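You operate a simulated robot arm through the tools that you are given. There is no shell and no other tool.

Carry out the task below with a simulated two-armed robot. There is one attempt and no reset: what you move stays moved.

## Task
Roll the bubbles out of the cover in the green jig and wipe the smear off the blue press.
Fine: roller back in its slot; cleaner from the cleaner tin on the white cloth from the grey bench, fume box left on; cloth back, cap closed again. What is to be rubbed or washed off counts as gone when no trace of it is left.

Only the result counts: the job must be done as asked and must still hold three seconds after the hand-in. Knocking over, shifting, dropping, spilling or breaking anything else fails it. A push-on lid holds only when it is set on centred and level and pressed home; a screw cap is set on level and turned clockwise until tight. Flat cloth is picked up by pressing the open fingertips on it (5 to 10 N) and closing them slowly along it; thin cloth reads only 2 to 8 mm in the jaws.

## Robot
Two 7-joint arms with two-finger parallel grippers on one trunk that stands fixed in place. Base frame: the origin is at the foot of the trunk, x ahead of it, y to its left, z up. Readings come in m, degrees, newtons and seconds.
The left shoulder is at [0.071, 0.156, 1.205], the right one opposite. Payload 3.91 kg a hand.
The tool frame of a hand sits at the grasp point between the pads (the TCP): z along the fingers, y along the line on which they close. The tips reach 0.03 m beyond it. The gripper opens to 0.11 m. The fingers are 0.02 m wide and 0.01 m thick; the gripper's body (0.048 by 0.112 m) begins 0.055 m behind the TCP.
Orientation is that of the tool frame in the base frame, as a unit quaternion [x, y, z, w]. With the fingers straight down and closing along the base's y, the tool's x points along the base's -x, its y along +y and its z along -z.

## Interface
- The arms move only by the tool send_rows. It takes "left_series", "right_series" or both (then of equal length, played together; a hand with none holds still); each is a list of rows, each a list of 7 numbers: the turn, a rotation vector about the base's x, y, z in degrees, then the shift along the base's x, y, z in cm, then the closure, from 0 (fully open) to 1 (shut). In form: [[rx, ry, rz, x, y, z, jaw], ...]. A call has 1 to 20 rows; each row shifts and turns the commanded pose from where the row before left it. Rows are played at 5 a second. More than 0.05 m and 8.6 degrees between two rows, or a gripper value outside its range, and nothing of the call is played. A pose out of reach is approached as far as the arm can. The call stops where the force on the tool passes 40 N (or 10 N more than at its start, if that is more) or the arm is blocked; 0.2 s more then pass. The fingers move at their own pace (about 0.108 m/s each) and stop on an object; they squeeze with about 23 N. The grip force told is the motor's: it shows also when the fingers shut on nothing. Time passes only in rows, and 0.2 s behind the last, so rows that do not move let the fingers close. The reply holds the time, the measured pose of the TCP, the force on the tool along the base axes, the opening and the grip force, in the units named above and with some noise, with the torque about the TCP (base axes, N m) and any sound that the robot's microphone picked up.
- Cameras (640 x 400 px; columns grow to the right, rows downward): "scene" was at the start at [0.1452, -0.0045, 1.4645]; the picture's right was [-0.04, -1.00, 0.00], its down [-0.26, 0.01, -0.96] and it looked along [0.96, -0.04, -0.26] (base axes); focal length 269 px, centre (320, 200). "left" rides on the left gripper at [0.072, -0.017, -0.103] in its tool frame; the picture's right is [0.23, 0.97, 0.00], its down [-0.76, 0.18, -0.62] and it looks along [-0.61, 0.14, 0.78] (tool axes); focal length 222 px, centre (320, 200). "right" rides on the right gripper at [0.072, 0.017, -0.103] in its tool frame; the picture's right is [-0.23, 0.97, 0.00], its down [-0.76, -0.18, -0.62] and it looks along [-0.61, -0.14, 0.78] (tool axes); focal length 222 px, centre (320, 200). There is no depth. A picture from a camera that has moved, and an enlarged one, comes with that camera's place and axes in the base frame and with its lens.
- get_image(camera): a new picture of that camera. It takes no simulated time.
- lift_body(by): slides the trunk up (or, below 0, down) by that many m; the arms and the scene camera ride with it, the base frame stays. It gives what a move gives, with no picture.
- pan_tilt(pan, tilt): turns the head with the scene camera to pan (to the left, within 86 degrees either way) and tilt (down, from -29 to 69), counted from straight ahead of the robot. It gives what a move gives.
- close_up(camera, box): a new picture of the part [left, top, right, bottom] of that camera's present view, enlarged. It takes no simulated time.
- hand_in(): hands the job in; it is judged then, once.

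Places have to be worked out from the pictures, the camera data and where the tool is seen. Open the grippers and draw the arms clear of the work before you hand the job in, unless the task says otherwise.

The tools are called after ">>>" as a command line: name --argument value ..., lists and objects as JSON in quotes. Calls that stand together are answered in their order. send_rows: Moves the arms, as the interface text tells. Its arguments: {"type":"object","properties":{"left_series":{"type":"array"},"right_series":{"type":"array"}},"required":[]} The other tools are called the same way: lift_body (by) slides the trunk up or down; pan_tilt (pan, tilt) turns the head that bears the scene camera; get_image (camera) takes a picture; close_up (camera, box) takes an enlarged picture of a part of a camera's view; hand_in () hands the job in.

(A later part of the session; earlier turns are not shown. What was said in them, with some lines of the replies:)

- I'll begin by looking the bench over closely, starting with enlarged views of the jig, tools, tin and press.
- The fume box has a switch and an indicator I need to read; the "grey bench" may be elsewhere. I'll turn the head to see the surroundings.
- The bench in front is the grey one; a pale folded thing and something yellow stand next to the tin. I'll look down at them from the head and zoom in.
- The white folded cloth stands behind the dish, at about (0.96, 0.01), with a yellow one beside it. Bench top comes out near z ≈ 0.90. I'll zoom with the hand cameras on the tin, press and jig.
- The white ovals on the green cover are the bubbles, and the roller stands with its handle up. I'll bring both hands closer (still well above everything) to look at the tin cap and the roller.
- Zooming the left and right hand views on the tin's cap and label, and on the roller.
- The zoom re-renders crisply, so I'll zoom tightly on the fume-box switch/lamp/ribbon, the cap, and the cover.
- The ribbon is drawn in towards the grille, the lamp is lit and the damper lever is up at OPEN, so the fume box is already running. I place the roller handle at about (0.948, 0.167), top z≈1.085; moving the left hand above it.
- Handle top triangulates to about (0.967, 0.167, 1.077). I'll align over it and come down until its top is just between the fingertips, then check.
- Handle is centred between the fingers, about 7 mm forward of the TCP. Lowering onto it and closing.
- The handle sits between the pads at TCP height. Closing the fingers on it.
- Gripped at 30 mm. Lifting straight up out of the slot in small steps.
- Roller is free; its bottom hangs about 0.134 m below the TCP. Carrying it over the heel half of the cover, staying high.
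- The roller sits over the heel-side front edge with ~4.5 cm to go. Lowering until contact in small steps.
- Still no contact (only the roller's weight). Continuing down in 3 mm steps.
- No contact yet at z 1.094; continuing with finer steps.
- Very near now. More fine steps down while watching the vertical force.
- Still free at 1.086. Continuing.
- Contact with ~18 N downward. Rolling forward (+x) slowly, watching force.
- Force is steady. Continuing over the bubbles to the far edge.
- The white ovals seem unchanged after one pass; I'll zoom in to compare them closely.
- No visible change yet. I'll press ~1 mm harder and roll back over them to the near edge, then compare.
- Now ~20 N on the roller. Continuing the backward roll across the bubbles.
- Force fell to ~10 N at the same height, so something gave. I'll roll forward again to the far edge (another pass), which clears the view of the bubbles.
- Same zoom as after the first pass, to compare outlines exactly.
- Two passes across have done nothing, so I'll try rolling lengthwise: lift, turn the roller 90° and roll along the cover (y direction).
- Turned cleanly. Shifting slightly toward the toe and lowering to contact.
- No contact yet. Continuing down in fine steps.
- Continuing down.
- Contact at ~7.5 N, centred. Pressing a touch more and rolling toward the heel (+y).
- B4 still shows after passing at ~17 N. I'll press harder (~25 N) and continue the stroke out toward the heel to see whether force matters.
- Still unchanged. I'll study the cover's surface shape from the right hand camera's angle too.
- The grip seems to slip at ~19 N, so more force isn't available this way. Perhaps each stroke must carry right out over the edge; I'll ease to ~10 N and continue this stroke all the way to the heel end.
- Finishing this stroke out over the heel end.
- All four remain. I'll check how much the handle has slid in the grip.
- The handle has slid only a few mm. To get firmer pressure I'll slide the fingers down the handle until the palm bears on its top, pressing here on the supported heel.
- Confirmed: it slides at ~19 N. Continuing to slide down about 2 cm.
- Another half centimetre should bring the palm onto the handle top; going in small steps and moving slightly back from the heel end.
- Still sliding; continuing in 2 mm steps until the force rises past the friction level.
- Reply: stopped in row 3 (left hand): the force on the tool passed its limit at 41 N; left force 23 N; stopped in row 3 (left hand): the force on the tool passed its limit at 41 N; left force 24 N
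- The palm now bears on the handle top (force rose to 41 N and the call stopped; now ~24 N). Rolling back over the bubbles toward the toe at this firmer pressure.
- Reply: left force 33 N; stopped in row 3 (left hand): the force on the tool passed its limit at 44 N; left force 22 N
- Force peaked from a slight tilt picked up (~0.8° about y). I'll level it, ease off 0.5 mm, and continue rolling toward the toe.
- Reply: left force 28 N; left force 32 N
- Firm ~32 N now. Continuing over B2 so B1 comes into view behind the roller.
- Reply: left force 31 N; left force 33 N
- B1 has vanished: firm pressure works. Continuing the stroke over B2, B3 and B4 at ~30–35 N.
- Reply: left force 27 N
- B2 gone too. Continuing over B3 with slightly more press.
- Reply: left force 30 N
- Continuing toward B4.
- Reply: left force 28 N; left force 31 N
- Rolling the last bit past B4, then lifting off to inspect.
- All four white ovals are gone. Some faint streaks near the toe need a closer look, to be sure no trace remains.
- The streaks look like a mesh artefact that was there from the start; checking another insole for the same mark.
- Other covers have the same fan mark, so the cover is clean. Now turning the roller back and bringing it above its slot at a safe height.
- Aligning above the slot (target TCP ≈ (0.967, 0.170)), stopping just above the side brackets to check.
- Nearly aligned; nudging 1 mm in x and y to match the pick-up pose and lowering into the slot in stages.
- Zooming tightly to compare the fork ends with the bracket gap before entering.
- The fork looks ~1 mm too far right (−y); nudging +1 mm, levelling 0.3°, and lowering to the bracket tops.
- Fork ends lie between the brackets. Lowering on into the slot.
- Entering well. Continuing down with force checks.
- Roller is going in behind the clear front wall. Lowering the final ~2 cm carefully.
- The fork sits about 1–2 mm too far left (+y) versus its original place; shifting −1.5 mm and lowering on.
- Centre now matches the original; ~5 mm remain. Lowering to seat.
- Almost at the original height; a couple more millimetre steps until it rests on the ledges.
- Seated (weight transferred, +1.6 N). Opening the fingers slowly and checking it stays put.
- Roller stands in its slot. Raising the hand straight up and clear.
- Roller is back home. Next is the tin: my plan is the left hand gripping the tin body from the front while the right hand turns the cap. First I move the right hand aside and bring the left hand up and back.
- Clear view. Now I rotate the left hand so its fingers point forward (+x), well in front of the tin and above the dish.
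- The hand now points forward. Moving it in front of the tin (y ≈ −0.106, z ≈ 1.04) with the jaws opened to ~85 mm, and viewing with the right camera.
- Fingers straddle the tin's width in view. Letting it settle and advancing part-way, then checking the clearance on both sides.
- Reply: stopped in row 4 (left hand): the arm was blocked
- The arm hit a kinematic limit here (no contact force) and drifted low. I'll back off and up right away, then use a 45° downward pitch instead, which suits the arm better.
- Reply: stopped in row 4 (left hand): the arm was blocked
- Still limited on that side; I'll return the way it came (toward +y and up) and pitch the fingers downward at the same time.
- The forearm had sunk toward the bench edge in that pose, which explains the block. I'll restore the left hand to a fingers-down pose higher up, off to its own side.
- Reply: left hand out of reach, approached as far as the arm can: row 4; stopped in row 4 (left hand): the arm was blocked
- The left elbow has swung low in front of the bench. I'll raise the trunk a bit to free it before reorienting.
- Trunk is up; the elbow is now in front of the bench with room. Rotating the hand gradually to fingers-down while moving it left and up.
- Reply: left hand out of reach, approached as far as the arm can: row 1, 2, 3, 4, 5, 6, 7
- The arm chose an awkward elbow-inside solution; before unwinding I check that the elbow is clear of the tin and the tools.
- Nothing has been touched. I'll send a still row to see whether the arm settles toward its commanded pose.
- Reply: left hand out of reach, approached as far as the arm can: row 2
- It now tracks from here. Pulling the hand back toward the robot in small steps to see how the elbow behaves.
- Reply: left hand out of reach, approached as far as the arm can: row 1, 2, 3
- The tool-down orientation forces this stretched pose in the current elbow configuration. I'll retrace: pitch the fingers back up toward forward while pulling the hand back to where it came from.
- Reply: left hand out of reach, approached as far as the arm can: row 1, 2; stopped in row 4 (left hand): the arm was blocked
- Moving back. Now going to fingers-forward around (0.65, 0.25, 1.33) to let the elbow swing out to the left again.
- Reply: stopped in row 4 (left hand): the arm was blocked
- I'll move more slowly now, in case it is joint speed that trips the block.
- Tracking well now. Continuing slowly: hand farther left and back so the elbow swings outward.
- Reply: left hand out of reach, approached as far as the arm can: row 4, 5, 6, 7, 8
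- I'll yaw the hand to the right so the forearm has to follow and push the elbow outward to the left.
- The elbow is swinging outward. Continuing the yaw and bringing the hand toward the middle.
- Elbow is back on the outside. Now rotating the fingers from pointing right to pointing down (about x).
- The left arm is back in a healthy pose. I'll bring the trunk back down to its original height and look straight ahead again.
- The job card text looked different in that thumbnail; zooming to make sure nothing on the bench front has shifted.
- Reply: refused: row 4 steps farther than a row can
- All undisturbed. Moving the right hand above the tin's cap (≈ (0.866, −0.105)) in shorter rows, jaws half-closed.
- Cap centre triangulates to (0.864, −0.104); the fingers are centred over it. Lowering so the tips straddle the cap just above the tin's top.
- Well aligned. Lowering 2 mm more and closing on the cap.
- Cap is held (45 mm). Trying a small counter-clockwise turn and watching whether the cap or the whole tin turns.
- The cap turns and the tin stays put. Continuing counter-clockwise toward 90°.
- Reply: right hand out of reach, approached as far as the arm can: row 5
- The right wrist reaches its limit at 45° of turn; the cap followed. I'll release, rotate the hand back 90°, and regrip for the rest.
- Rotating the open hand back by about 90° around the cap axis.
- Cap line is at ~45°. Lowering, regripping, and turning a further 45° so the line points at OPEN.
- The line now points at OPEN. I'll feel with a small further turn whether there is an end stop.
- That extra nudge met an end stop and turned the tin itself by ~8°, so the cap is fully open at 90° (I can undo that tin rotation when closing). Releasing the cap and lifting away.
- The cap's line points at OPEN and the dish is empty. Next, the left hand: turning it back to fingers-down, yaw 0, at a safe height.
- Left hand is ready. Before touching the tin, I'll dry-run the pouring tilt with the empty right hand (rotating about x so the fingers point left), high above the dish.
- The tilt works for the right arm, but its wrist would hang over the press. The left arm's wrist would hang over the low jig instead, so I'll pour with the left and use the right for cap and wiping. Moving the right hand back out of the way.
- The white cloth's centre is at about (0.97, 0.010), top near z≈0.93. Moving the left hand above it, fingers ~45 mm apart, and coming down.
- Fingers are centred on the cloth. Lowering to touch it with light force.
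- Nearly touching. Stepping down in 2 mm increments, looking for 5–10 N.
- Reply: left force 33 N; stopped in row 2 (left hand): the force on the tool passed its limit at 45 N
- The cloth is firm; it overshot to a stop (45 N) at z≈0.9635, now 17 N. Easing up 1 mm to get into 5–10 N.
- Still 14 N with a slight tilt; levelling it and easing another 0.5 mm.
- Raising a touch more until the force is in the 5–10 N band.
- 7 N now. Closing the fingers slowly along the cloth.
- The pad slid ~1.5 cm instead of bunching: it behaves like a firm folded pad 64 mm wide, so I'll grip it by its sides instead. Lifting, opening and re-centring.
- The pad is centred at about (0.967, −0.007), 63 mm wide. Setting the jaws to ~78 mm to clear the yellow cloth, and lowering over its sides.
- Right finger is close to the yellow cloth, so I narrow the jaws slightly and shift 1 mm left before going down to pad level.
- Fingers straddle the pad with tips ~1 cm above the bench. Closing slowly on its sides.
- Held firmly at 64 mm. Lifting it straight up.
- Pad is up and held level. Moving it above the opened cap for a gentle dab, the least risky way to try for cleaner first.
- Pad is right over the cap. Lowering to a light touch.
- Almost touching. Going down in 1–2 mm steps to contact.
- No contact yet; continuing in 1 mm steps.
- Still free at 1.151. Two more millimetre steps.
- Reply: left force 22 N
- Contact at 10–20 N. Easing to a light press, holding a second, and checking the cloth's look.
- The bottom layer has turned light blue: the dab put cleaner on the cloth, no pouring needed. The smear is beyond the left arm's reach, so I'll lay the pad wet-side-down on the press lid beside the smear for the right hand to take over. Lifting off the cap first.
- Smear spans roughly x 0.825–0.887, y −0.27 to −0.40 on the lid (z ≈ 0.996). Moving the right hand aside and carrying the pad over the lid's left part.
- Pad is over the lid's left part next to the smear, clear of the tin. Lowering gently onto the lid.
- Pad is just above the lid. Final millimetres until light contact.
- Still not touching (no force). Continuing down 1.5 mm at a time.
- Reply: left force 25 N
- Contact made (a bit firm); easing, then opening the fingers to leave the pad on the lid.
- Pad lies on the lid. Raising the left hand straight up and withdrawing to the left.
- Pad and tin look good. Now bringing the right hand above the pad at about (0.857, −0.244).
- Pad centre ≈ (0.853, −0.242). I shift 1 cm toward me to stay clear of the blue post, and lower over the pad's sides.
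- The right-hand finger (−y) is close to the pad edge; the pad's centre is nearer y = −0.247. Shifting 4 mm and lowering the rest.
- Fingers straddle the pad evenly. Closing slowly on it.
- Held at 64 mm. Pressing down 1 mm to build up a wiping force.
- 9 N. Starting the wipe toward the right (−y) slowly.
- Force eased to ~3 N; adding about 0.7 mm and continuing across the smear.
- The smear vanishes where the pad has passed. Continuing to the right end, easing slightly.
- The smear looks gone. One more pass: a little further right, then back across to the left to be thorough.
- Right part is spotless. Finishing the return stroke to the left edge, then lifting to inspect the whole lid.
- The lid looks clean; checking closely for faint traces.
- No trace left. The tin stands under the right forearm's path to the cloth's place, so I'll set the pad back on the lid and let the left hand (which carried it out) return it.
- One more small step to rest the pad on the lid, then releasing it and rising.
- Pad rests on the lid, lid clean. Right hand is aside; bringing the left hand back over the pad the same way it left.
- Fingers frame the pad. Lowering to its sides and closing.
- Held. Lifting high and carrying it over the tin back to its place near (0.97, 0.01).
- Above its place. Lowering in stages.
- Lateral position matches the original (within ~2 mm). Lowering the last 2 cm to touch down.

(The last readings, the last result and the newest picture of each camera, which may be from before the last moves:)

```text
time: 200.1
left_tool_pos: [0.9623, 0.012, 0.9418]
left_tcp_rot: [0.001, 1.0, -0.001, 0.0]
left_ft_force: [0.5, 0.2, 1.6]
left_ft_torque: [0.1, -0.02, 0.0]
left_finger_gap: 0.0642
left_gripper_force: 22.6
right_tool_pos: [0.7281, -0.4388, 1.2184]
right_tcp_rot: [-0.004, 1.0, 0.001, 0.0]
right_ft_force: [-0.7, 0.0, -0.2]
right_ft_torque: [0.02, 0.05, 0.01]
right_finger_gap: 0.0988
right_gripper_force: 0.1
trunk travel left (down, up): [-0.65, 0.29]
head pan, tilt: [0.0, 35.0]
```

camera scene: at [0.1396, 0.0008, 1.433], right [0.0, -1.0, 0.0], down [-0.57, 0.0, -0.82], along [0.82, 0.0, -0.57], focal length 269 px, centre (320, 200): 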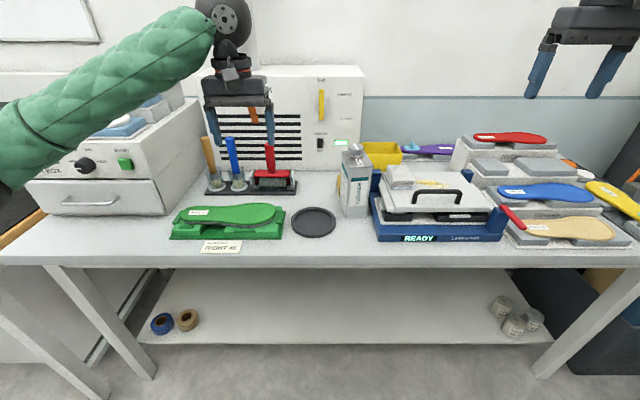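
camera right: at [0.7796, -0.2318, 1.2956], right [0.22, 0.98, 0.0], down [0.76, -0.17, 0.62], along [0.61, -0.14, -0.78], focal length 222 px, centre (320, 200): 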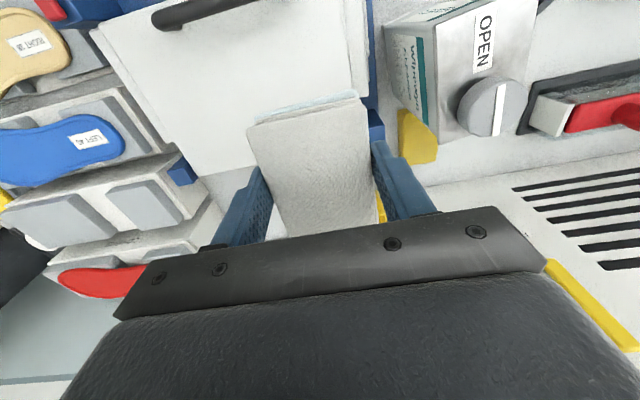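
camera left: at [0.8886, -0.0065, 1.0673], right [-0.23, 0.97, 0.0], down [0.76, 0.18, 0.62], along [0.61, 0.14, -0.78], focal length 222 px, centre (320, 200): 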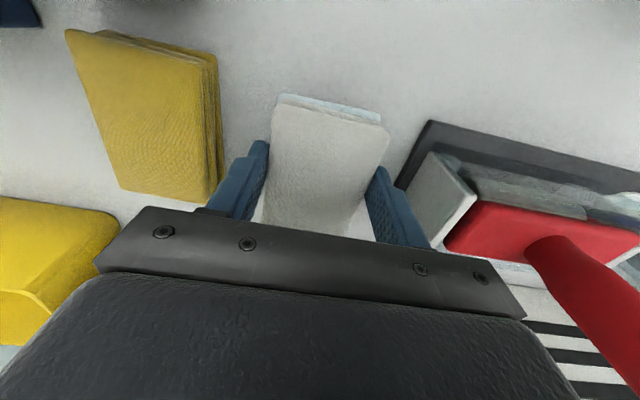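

The pad touches the bench. Releasing it and rising straight up.

>>> send_rows --left_series '[[0, 0, 0, 0, 0, 0, 0.5], [0, 0, 0, 0, 0, 0, 0.38], [0, 0, 0, 0, 0, 0, 0.3], [0, 0, 0, 0, 0, 0, 0.3], [0, 0, 0, 0, 0, 2.0, 0.3], [0, 0, 0, 0, 0, 4.5, 0.3], [0, 0, 0, 0, 0, 4.5, 0.3], [0, 0, 0, 0, 0, 4.5, 0.3], [0, 0, 0, 0, 0, 4.5, 0.3], [0, 0, 0, 0, 0, 4.5, 0.3], [0, 0, 0, 0, 0, 3.0, 0.1], [0, 0, 0, -4.0, 2.0, 0, 0.1], [0, 0, 0, -4.5, 2.0, 0, 0.1], [0, 0, 0, -4.5, 2.0, 0, 0.1], [0, 0, 0, -4.5, 2.0, 0, 0.1], [0, 0, 0, -4.5, 2.0, 0, 0.1], [0, 0, 0, -4.5, 2.0, 0, 0.1], [0, 0, 0, 0, 0, 0, 0.1]]'

>>> get_image --camera "scene"

>>> close_up --camera "scene" --box '[260, 110, 380, 210]'

```text
time: 203.9
left_tool_pos: [0.6969, 0.1322, 1.2151]
left_tcp_rot: [0.0, 1.0, 0.0, -0.001]
left_ft_force: [0.3, 0.0, -0.6]
left_ft_torque: [0.01, 0.03, -0.03]
left_finger_gap: 0.0991
left_gripper_force: 0.1
right_tool_pos: [0.7276, -0.441, 1.2168]
right_tcp_rot: [-0.004, 1.0, 0.001, -0.001]
right_ft_force: [-0.3, -0.1, 0.3]
right_ft_torque: [0.01, 0.01, -0.03]
right_finger_gap: 0.0988
right_gripper_force: 0.1
trunk travel left (down, up): [-0.65, 0.29]
head pan, tilt: [0.0, 35.0]
```

```text
taken
camera scene: at [0.1411, -0.0016, 1.4327], right [0.0, -1.0, 0.0], down [-0.57, 0.0, -0.82], along [0.82, 0.0, -0.57], focal length 269 px, centre (320, 200)
```

scene: 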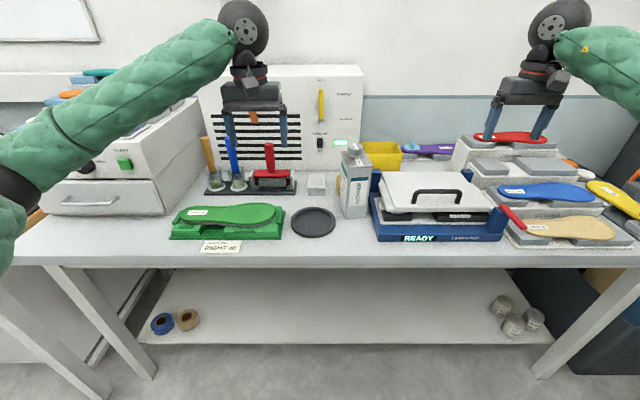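

```text
4.00 times, centred on (320, 160) of scene
camera zoom: at [0.1411, -0.0016, 1.4327], right [0.0, -1.0, 0.0], down [-0.57, 0.0, -0.82], along [0.82, 0.0, -0.57], focal length 1075 px, centre (320, 360)
```

zoom: 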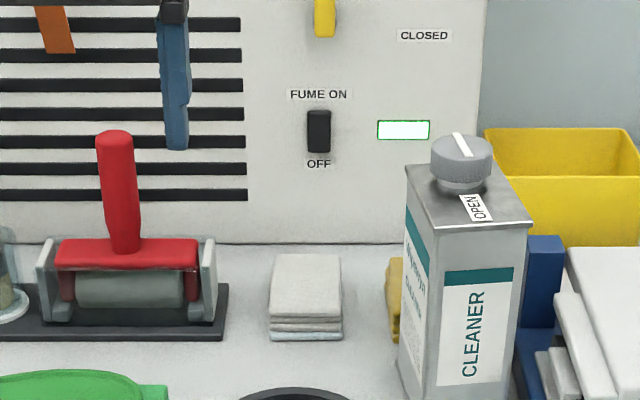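

The cloth is back within a few millimetres. Now the cap: bringing the right hand above it, yawed +40° so that a 90° clockwise turn fits its wrist range.

>>> send_rows --right_series '[[0, 0, 5, 1.7, 4.2, 0, 0.2], [0, 0, 5, 1.7, 4.2, 0, 0.2], [0, 0, 5, 1.7, 4.2, 0, 0.2], [0, 0, 5, 1.7, 4.2, 0, 0.2], [0, 0, 5, 1.7, 4.2, 0, 0.2], [0, 0, 5, 1.7, 4.2, 0, 0.3], [0, 0, 5, 1.7, 4.2, 0, 0.3], [0, 0, 4, 1.8, 4.2, 0, 0.3], [0, 0, 0, 0, 0, -2.0, 0.3], [0, 0, 0, 0, 0, 0, 0.3]]'

>>> get_image --camera "right"

>>> close_up --camera "scene" --box '[310, 100, 410, 180]'

```text
time: 206.1
left_tool_pos: [0.6971, 0.135, 1.2155]
left_tcp_rot: [-0.001, 1.0, 0.0, -0.001]
left_ft_force: [0.3, -0.2, 0.9]
left_ft_torque: [-0.02, 0.01, 0.02]
left_finger_gap: 0.0991
left_gripper_force: 0.1
right_tool_pos: [0.8679, -0.1002, 1.1948]
right_tcp_rot: [-0.338, 0.941, -0.001, -0.001]
right_ft_force: [-0.5, 0.1, -0.3]
right_ft_torque: [-0.03, -0.02, -0.02]
right_finger_gap: 0.0769
right_gripper_force: 0.1
trunk travel left (down, up): [-0.65, 0.29]
head pan, tilt: [0.0, 35.0]
```

```text
taken
camera right: at [0.8016, -0.1336, 1.2977], right [-0.44, 0.9, 0.0], down [0.7, 0.35, 0.62], along [0.56, 0.28, -0.78], focal length 222 px, centre (320, 200)
```

right: 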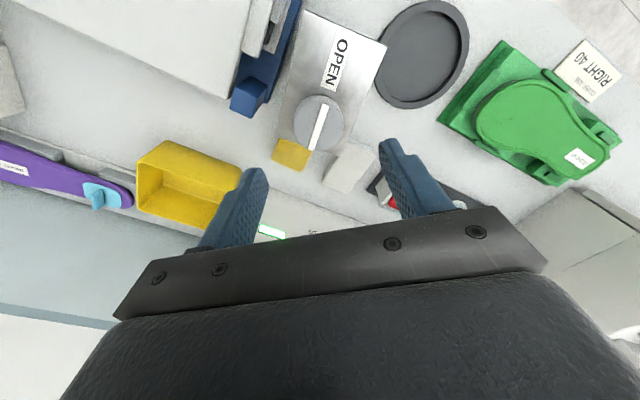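

```text
5.00 times, centred on (360, 140) of scene
camera zoom: at [0.1401, 0.0007, 1.4329], right [0.0, -1.0, 0.0], down [-0.57, 0.0, -0.82], along [0.82, 0.0, -0.57], focal length 1344 px, centre (120, 500)
```

zoom: 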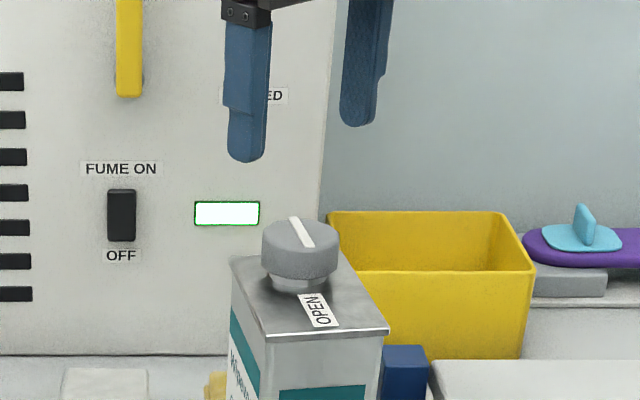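

Cap centre is at about (0.8625, −0.1035). Aligning and lowering around it, then gripping.

>>> send_rows --right_series '[[0, 0, 0, -0.5, -0.35, -2.0, 0.3], [0, 0, 0, 0, 0, -2.5, 0.3], [0, 0, 0, 0, 0, -2.0, 0.3], [0, 0, 0, 0, 0, -0.7, 0.3], [0, 0, 0, 0, 0, 0, 0.3]]'

>>> close_up --camera "scene" --box '[320, 115, 400, 175]'

>>> get_image --camera "right"

```text
time: 207.3
left_tool_pos: [0.6964, 0.1329, 1.2158]
left_tcp_rot: [0.001, 1.0, -0.001, -0.001]
left_ft_force: [-0.9, -0.6, 0.5]
left_ft_torque: [-0.01, 0.04, 0.0]
left_finger_gap: 0.0992
left_gripper_force: 0.0
right_tool_pos: [0.8624, -0.1055, 1.124]
right_tcp_rot: [-0.337, 0.941, 0.001, 0.0]
right_ft_force: [-0.1, 0.4, 0.7]
right_ft_torque: [-0.02, 0.03, 0.0]
right_finger_gap: 0.077
right_gripper_force: 0.0
trunk travel left (down, up): [-0.65, 0.29]
head pan, tilt: [0.0, 35.0]
```

```text
6.67 times, centred on (360, 145) of scene
camera zoom: at [0.1403, -0.0002, 1.4329], right [0.0, -1.0, 0.0], down [-0.57, 0.0, -0.82], along [0.82, 0.0, -0.57], focal length 1791 px, centre (53, 567)
```

zoom: 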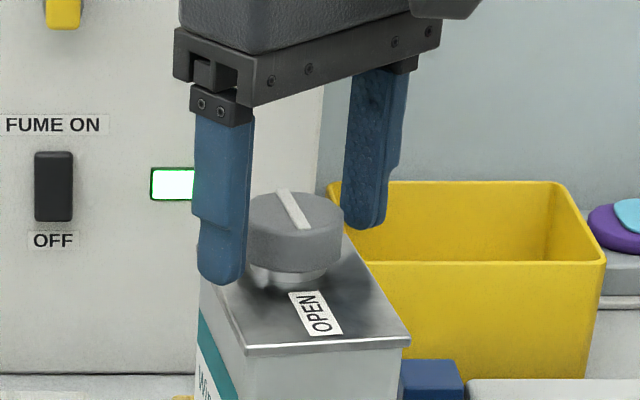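

```text
taken
camera right: at [0.7961, -0.1382, 1.2257], right [-0.44, 0.9, 0.0], down [0.7, 0.35, 0.62], along [0.56, 0.28, -0.78], focal length 222 px, centre (320, 200)
```

right: 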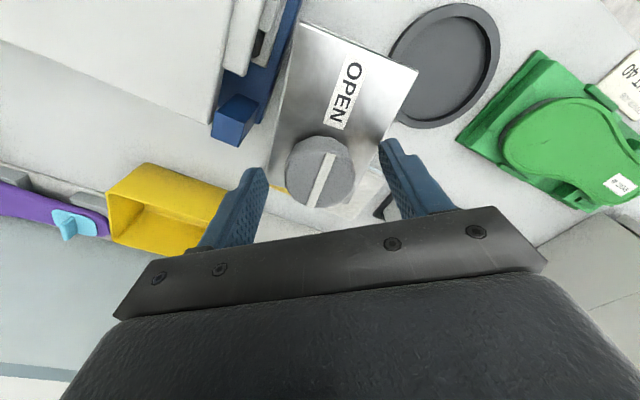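

Centred. Closing on the cap, then turning it 90° clockwise.

>>> send_rows --right_series '[[0, 0, 0, 0, 0, -0.2, 0.4], [0, 0, 0, 0, 0, 0, 0.5], [0, 0, 0, 0, 0, 0, 0.6], [0, 0, 0, 0, 0, 0, 0.8], [0, 0, 0, 0, 0, 0, 0.8], [0, 0, -7.5, 0, 0, 0, 0.8], [0, 0, -7.5, 0, 0, 0, 0.8], [0, 0, -7.5, 0, 0, 0, 0.8], [0, 0, -7.5, 0, 0, 0, 0.8], [0, 0, -7.5, 0, 0, 0, 0.8], [0, 0, -7.5, 0, 0, 0, 0.8], [0, 0, 0, 0, 0, 0, 0.8]]'

>>> close_up --camera "scene" --box '[320, 115, 400, 175]'

```text
time: 209.9
left_tool_pos: [0.6966, 0.1345, 1.2162]
left_tcp_rot: [0.0, 1.0, -0.001, -0.001]
left_ft_force: [-0.4, 0.7, 0.1]
left_ft_torque: [-0.01, -0.01, -0.01]
left_finger_gap: 0.0988
left_gripper_force: 0.2
right_tool_pos: [0.8623, -0.1062, 1.1211]
right_tcp_rot: [0.049, 0.999, 0.0, -0.001]
right_ft_force: [1.5, 0.6, 0.2]
right_ft_torque: [0.01, -0.08, 0.0]
right_finger_gap: 0.0447
right_gripper_force: 23.2
trunk travel left (down, up): [-0.65, 0.29]
head pan, tilt: [0.0, 35.0]
```

```text
6.67 times, centred on (360, 145) of scene
camera zoom: at [0.1407, -0.0003, 1.4328], right [0.0, -1.0, 0.0], down [-0.57, 0.0, -0.82], along [0.82, 0.0, -0.57], focal length 1791 px, centre (53, 567)
```

zoom: 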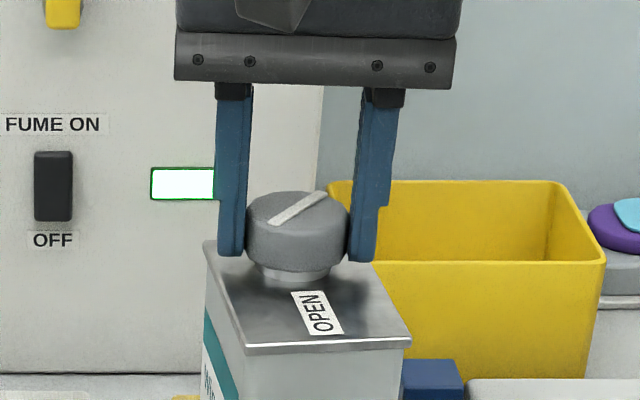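

Cap turns nicely. Continuing the remaining 45°.

>>> send_rows --right_series '[[0, 0, -7.5, 0, 0, 0, 0.8], [0, 0, -7.5, 0, 0, 0, 0.8], [0, 0, -7.5, 0, 0, 0, 0.8], [0, 0, -7.5, 0, 0, 0, 0.8], [0, 0, -7.5, 0, 0, 0, 0.8], [0, 0, -7.5, 0, 0, 0, 0.8], [0, 0, 0, 0, 0, 0, 0.8]]'

>>> close_up --camera "scene" --box '[320, 115, 400, 175]'

```text
time: 211.5
left_tool_pos: [0.6965, 0.1337, 1.2143]
left_tcp_rot: [0.0, 1.0, -0.001, -0.001]
left_ft_force: [0.0, 0.2, 0.2]
left_ft_torque: [0.0, -0.04, 0.01]
left_finger_gap: 0.0992
left_gripper_force: 0.1
right_tool_pos: [0.8627, -0.1056, 1.1212]
right_tcp_rot: [0.427, 0.904, 0.0, 0.0]
right_ft_force: [0.6, -0.8, 0.1]
right_ft_torque: [-0.01, -0.12, -0.05]
right_finger_gap: 0.0449
right_gripper_force: 23.3
trunk travel left (down, up): [-0.65, 0.29]
head pan, tilt: [0.0, 35.0]
```

```text
6.67 times, centred on (360, 145) of scene
camera zoom: at [0.1408, -0.0005, 1.4328], right [0.0, -1.0, 0.0], down [-0.57, 0.0, -0.82], along [0.82, 0.0, -0.57], focal length 1791 px, centre (53, 567)
```

zoom: 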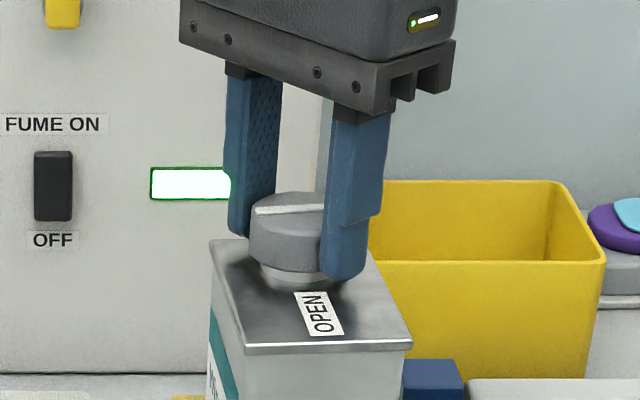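

The line is perpendicular to OPEN again. Turning ~8° further clockwise to be sure it's at its stop and to square the tin back up.

>>> send_rows --right_series '[[0, 0, -4, 0, 0, 0, 0.8], [0, 0, -4, 0, 0, 0, 0.8], [0, 0, 0, 0, 0, 0, 0.8]]'

>>> close_up --camera "scene" --box '[320, 115, 400, 175]'

```text
time: 212.3
left_tool_pos: [0.6968, 0.1341, 1.2153]
left_tcp_rot: [-0.001, 1.0, -0.002, 0.0]
left_ft_force: [-0.1, -0.3, 0.2]
left_ft_torque: [-0.03, 0.0, 0.0]
left_finger_gap: 0.099
left_gripper_force: 0.0
right_tool_pos: [0.8622, -0.1057, 1.1215]
right_tcp_rot: [0.49, 0.872, -0.001, -0.001]
right_ft_force: [0.0, 0.0, -0.5]
right_ft_torque: [0.08, 0.0, -0.02]
right_finger_gap: 0.0448
right_gripper_force: 23.3
trunk travel left (down, up): [-0.65, 0.29]
head pan, tilt: [0.0, 35.0]
```

```text
6.67 times, centred on (360, 145) of scene
camera zoom: at [0.1409, -0.0004, 1.4328], right [0.0, -1.0, 0.0], down [-0.57, 0.0, -0.82], along [0.82, 0.0, -0.57], focal length 1791 px, centre (53, 567)
```

zoom: 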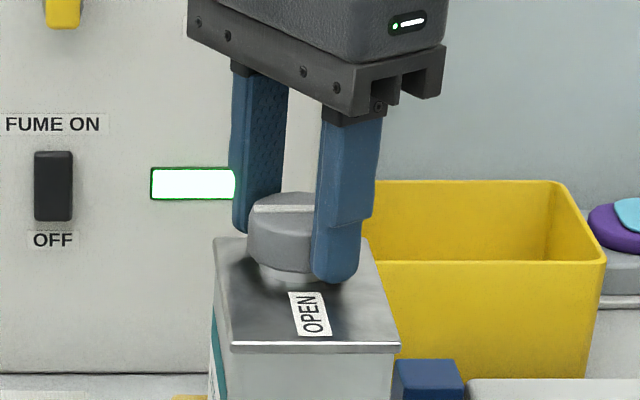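

Cap is at its closed stop and the tin is nearly square again. A last 1.5° to square it, then releasing and rising.

>>> send_rows --right_series '[[0, 0, -1.5, 0, 0, 0, 0.8], [0, 0, 0, 0, 0, 0, 0.8], [0, 0, 0, 0, 0, 0, 0.5], [0, 0, 0, 0, 0, 0, 0.3], [0, 0, 0, 0, 0, 0, 0.3], [0, 0, 0, 0, 0, 2.0, 0.3], [0, 0, 0, 0, 0, 4.0, 0.3], [0, 0, 0, 0, 0, 4.5, 0.3], [0, 0, 7.5, -2.0, -4.0, 1.0, 0.1], [0, 0, 7.5, -2.0, -4.0, 1.0, 0.1], [0, 0, 7.5, -2.0, -4.0, 0, 0.1], [0, 0, 7.5, -2.0, -4.0, 0, 0.1], [0, 0, 7.5, -2.0, -4.0, 0, 0.1], [0, 0, 7.5, -2.0, -2.0, 0, 0.1], [0, 0, 7.5, -2.0, 0, 0, 0.1], [0, 0, 6, -2.0, 0, 0, 0.1], [0, 0, 0, 0, 0, 0, 0.1]]'

>>> get_image --camera "scene"

>>> close_up --camera "scene" --box '[280, 110, 440, 230]'

>>> close_up --camera "scene" --box '[340, 138, 372, 168]'

```text
time: 215.9
left_tool_pos: [0.697, 0.1342, 1.216]
left_tcp_rot: [-0.001, 1.0, -0.001, -0.001]
left_ft_force: [0.4, 0.0, -0.9]
left_ft_torque: [0.0, 0.0, 0.0]
left_finger_gap: 0.0988
left_gripper_force: 0.1
right_tool_pos: [0.7005, -0.3255, 1.2476]
right_tcp_rot: [0.014, 1.0, 0.0, -0.002]
right_ft_force: [0.7, 0.4, 0.1]
right_ft_torque: [-0.04, 0.0, 0.01]
right_finger_gap: 0.0992
right_gripper_force: 0.1
trunk travel left (down, up): [-0.65, 0.29]
head pan, tilt: [0.0, 35.0]
```

```text
taken
camera scene: at [0.1407, -0.0002, 1.4328], right [0.0, -1.0, 0.0], down [-0.57, 0.0, -0.82], along [0.82, 0.0, -0.57], focal length 269 px, centre (320, 200)
```

scene: 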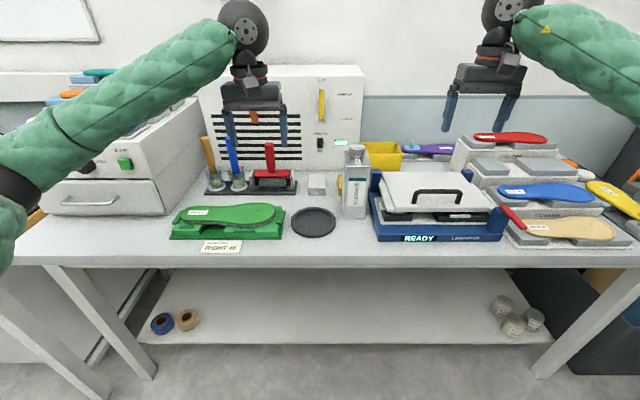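

```text
3.33 times, centred on (360, 170) of scene
camera zoom: at [0.1407, -0.0002, 1.4328], right [0.0, -1.0, 0.0], down [-0.57, 0.0, -0.82], along [0.82, 0.0, -0.57], focal length 896 px, centre (187, 300)
```

zoom: 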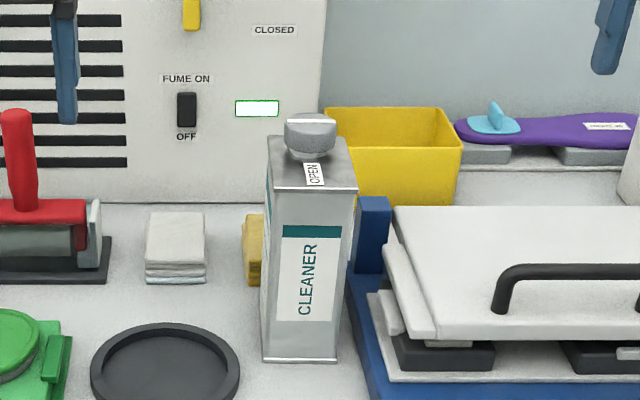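

```text
13.33 times, centred on (356, 153) of scene
camera zoom: at [0.1407, -0.0002, 1.4328], right [0.0, -1.0, 0.0], down [-0.57, 0.0, -0.82], along [0.82, 0.0, -0.57], focal length 3583 px, centre (-160, 827)
```

zoom: 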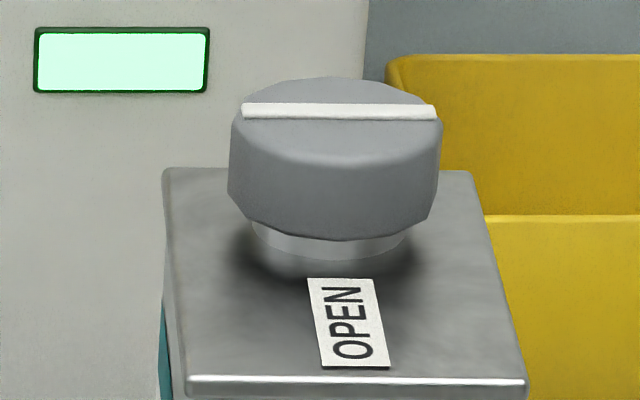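

Cap is back exactly as it started, tin square. Drawing both arms up and clear of the work, then checking everything once more.

>>> send_rows --left_series '[[0, 0, 0, -1.5, 1.0, 3.0, 0], [0, 0, 0, -2.5, 1.0, 3.0, 0], [0, 0, 0, -2.5, 1.0, 3.0, 0], [0, 0, 0, -2.5, 1.0, 3.0, 0], [0, 0, 0, -2.5, 1.0, 3.0, 0], [0, 0, 0, -2.5, 1.0, 3.0, 0], [0, 0, 0, 0, 0, 0, 0]]' --right_series '[[0, 0, 0, -2.5, 0.5, 3.0, 0], [0, 0, 0, -2.5, 0.5, 3.0, 0], [0, 0, 0, -2.5, 0.5, 3.0, 0], [0, 0, 0, -2.5, 0.5, 3.0, 0], [0, 0, 0, -2.5, 0.5, 3.0, 0], [0, 0, 0, -2.5, 0.5, 2.0, 0], [0, 0, 0, 0, 0, 0, 0]]'

>>> get_image --camera "scene"

>>> close_up --camera "scene" --box '[190, 60, 370, 200]'

>>> close_up --camera "scene" --box '[235, 80, 275, 130]'

>>> close_up --camera "scene" --box '[160, 190, 300, 270]'

>>> close_up --camera "scene" --box '[360, 150, 510, 250]'

```text
time: 217.5
left_tool_pos: [0.5588, 0.1902, 1.3969]
left_tcp_rot: [-0.001, 1.0, -0.001, -0.002]
left_ft_force: [1.0, -0.7, -0.3]
left_ft_torque: [-0.03, 0.02, -0.01]
left_finger_gap: 0.11
left_gripper_force: 0.0
right_tool_pos: [0.5528, -0.2951, 1.4177]
right_tcp_rot: [0.014, 1.0, 0.0, -0.003]
right_ft_force: [-0.1, -0.9, -0.9]
right_ft_torque: [-0.05, 0.06, -0.04]
right_finger_gap: 0.1101
right_gripper_force: 0.1
trunk travel left (down, up): [-0.65, 0.29]
head pan, tilt: [0.0, 35.0]
```

```text
taken
camera scene: at [0.1423, -0.0007, 1.4326], right [0.0, -1.0, 0.0], down [-0.58, 0.0, -0.82], along [0.82, 0.0, -0.58], focal length 269 px, centre (320, 200)
```

scene: 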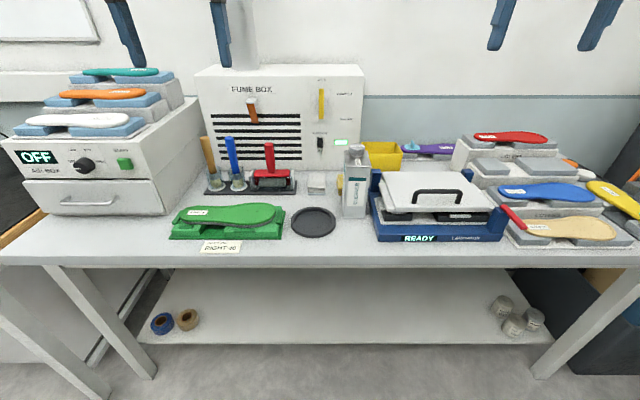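

```text
2.86 times, centred on (280, 130) of scene
camera zoom: at [0.1423, -0.0007, 1.4326], right [0.0, -1.0, 0.0], down [-0.58, 0.0, -0.82], along [0.82, 0.0, -0.58], focal length 768 px, centre (434, 400)
```

zoom: 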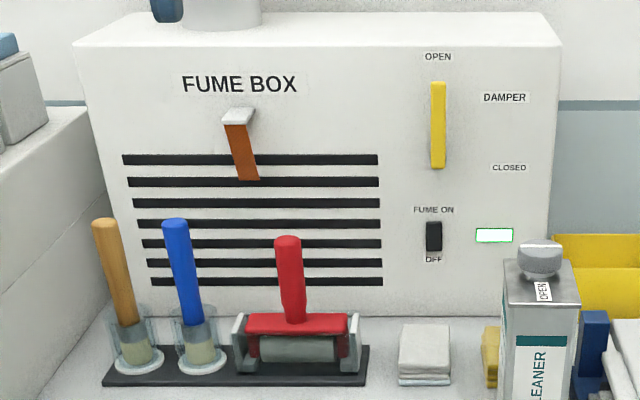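

```text
8.00 times, centred on (255, 105) of scene
camera zoom: at [0.1423, -0.0007, 1.4326], right [0.0, -1.0, 0.0], down [-0.58, 0.0, -0.82], along [0.82, 0.0, -0.58], focal length 2150 px, centre (840, 960)
```

zoom: 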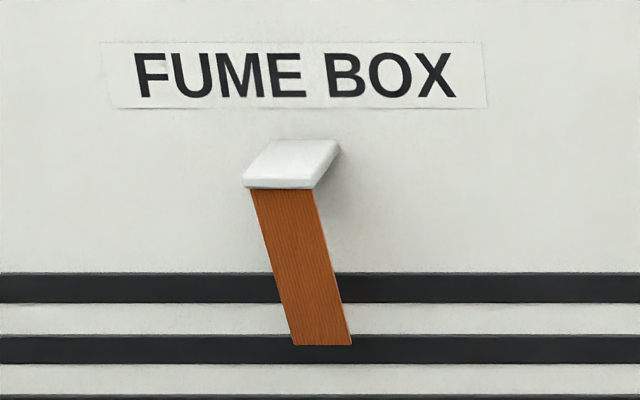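

```text
4.57 times, centred on (230, 230) of scene
camera zoom: at [0.1423, -0.0007, 1.4326], right [0.0, -1.0, 0.0], down [-0.58, 0.0, -0.82], along [0.82, 0.0, -0.58], focal length 1228 px, centre (731, 63)
```

zoom: 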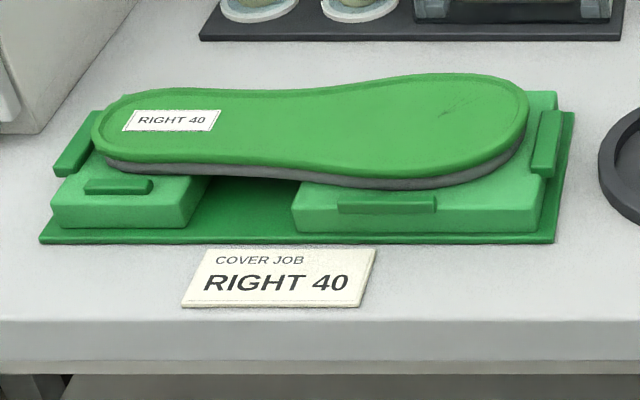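

```text
4.00 times, centred on (435, 200) of scene
camera zoom: at [0.1423, -0.0007, 1.4326], right [0.0, -1.0, 0.0], down [-0.58, 0.0, -0.82], along [0.82, 0.0, -0.58], focal length 1075 px, centre (-140, 200)
```

zoom: 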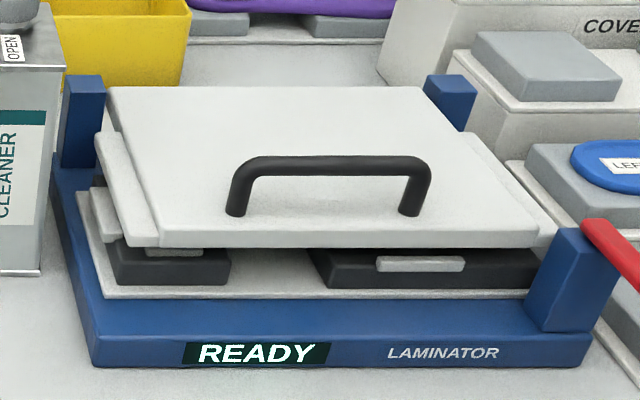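

Ribbon drawn in, lamp lit, damper open; cover and lid clean. A last comparison of the roller in its slot with the view from the start.

>>> close_up --camera "scene" --box '[220, 110, 320, 200]'

>>> close_up --camera "scene" --box '[290, 140, 380, 220]'

```text
4.44 times, centred on (270, 155) of scene
camera zoom: at [0.1423, -0.0007, 1.4326], right [0.0, -1.0, 0.0], down [-0.58, 0.0, -0.82], along [0.82, 0.0, -0.58], focal length 1194 px, centre (542, 400)
```

zoom: 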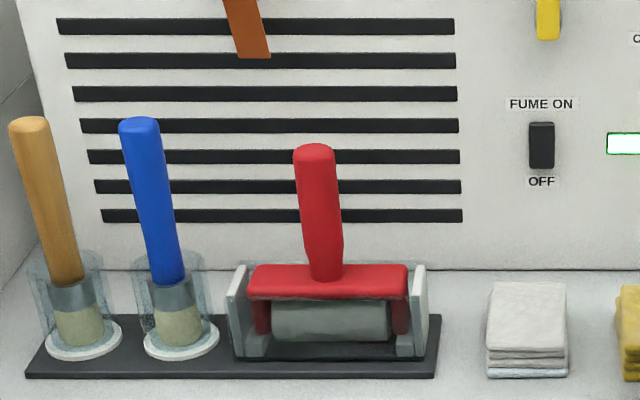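

```text
5.00 times, centred on (335, 180) of scene
camera zoom: at [0.1423, -0.0007, 1.4326], right [0.0, -1.0, 0.0], down [-0.58, 0.0, -0.82], along [0.82, 0.0, -0.58], focal length 1344 px, centre (245, 300)
```

zoom: 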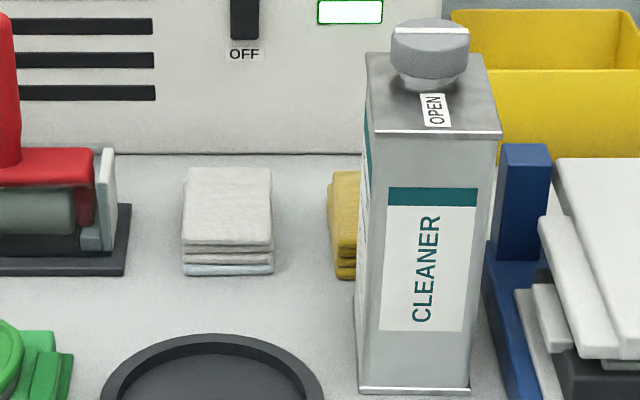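

Everything is in its place: roller seated as at the start, cover free of bubbles, lid clean, cloth back, cap closed, fume box running, and both hands open and clear. Handing in.

>>> hand_in

```text
The job is handed in.
```

I've handed the job in: the bubbles are out of the cover in the green jig and the smear is off the blue press. Close-ups of both showed no trace left.

- **Roller:** it is back in its slot, seated as at the start. Light rolling left the bubbles as they were. About 30 N took them out.
- **Cleaner:** I opened the tin's cap and dabbed the white cloth on it, and the cloth's bottom layer turned wet. Nothing was poured and I saw no spill.
- **Cloth:** it is back on the grey bench within a few millimetres of where it lay. Its bottom layer still shows the cleaner.
- **Cap and tin:** the cap is closed, with its line back where it was. The tin turned about 8° while I was opening the cap. I squared it up again, and it stands about 3 mm from its original spot.
- **Fume box:** it was already on and I left it on. The lamp is lit, the damper is open and the ribbon is drawn in.

During the job the left arm got into an awkward pose in front of the bench and had to be worked free. I checked the bench afterwards and nothing had been moved. Both grippers are open and clear of the work.
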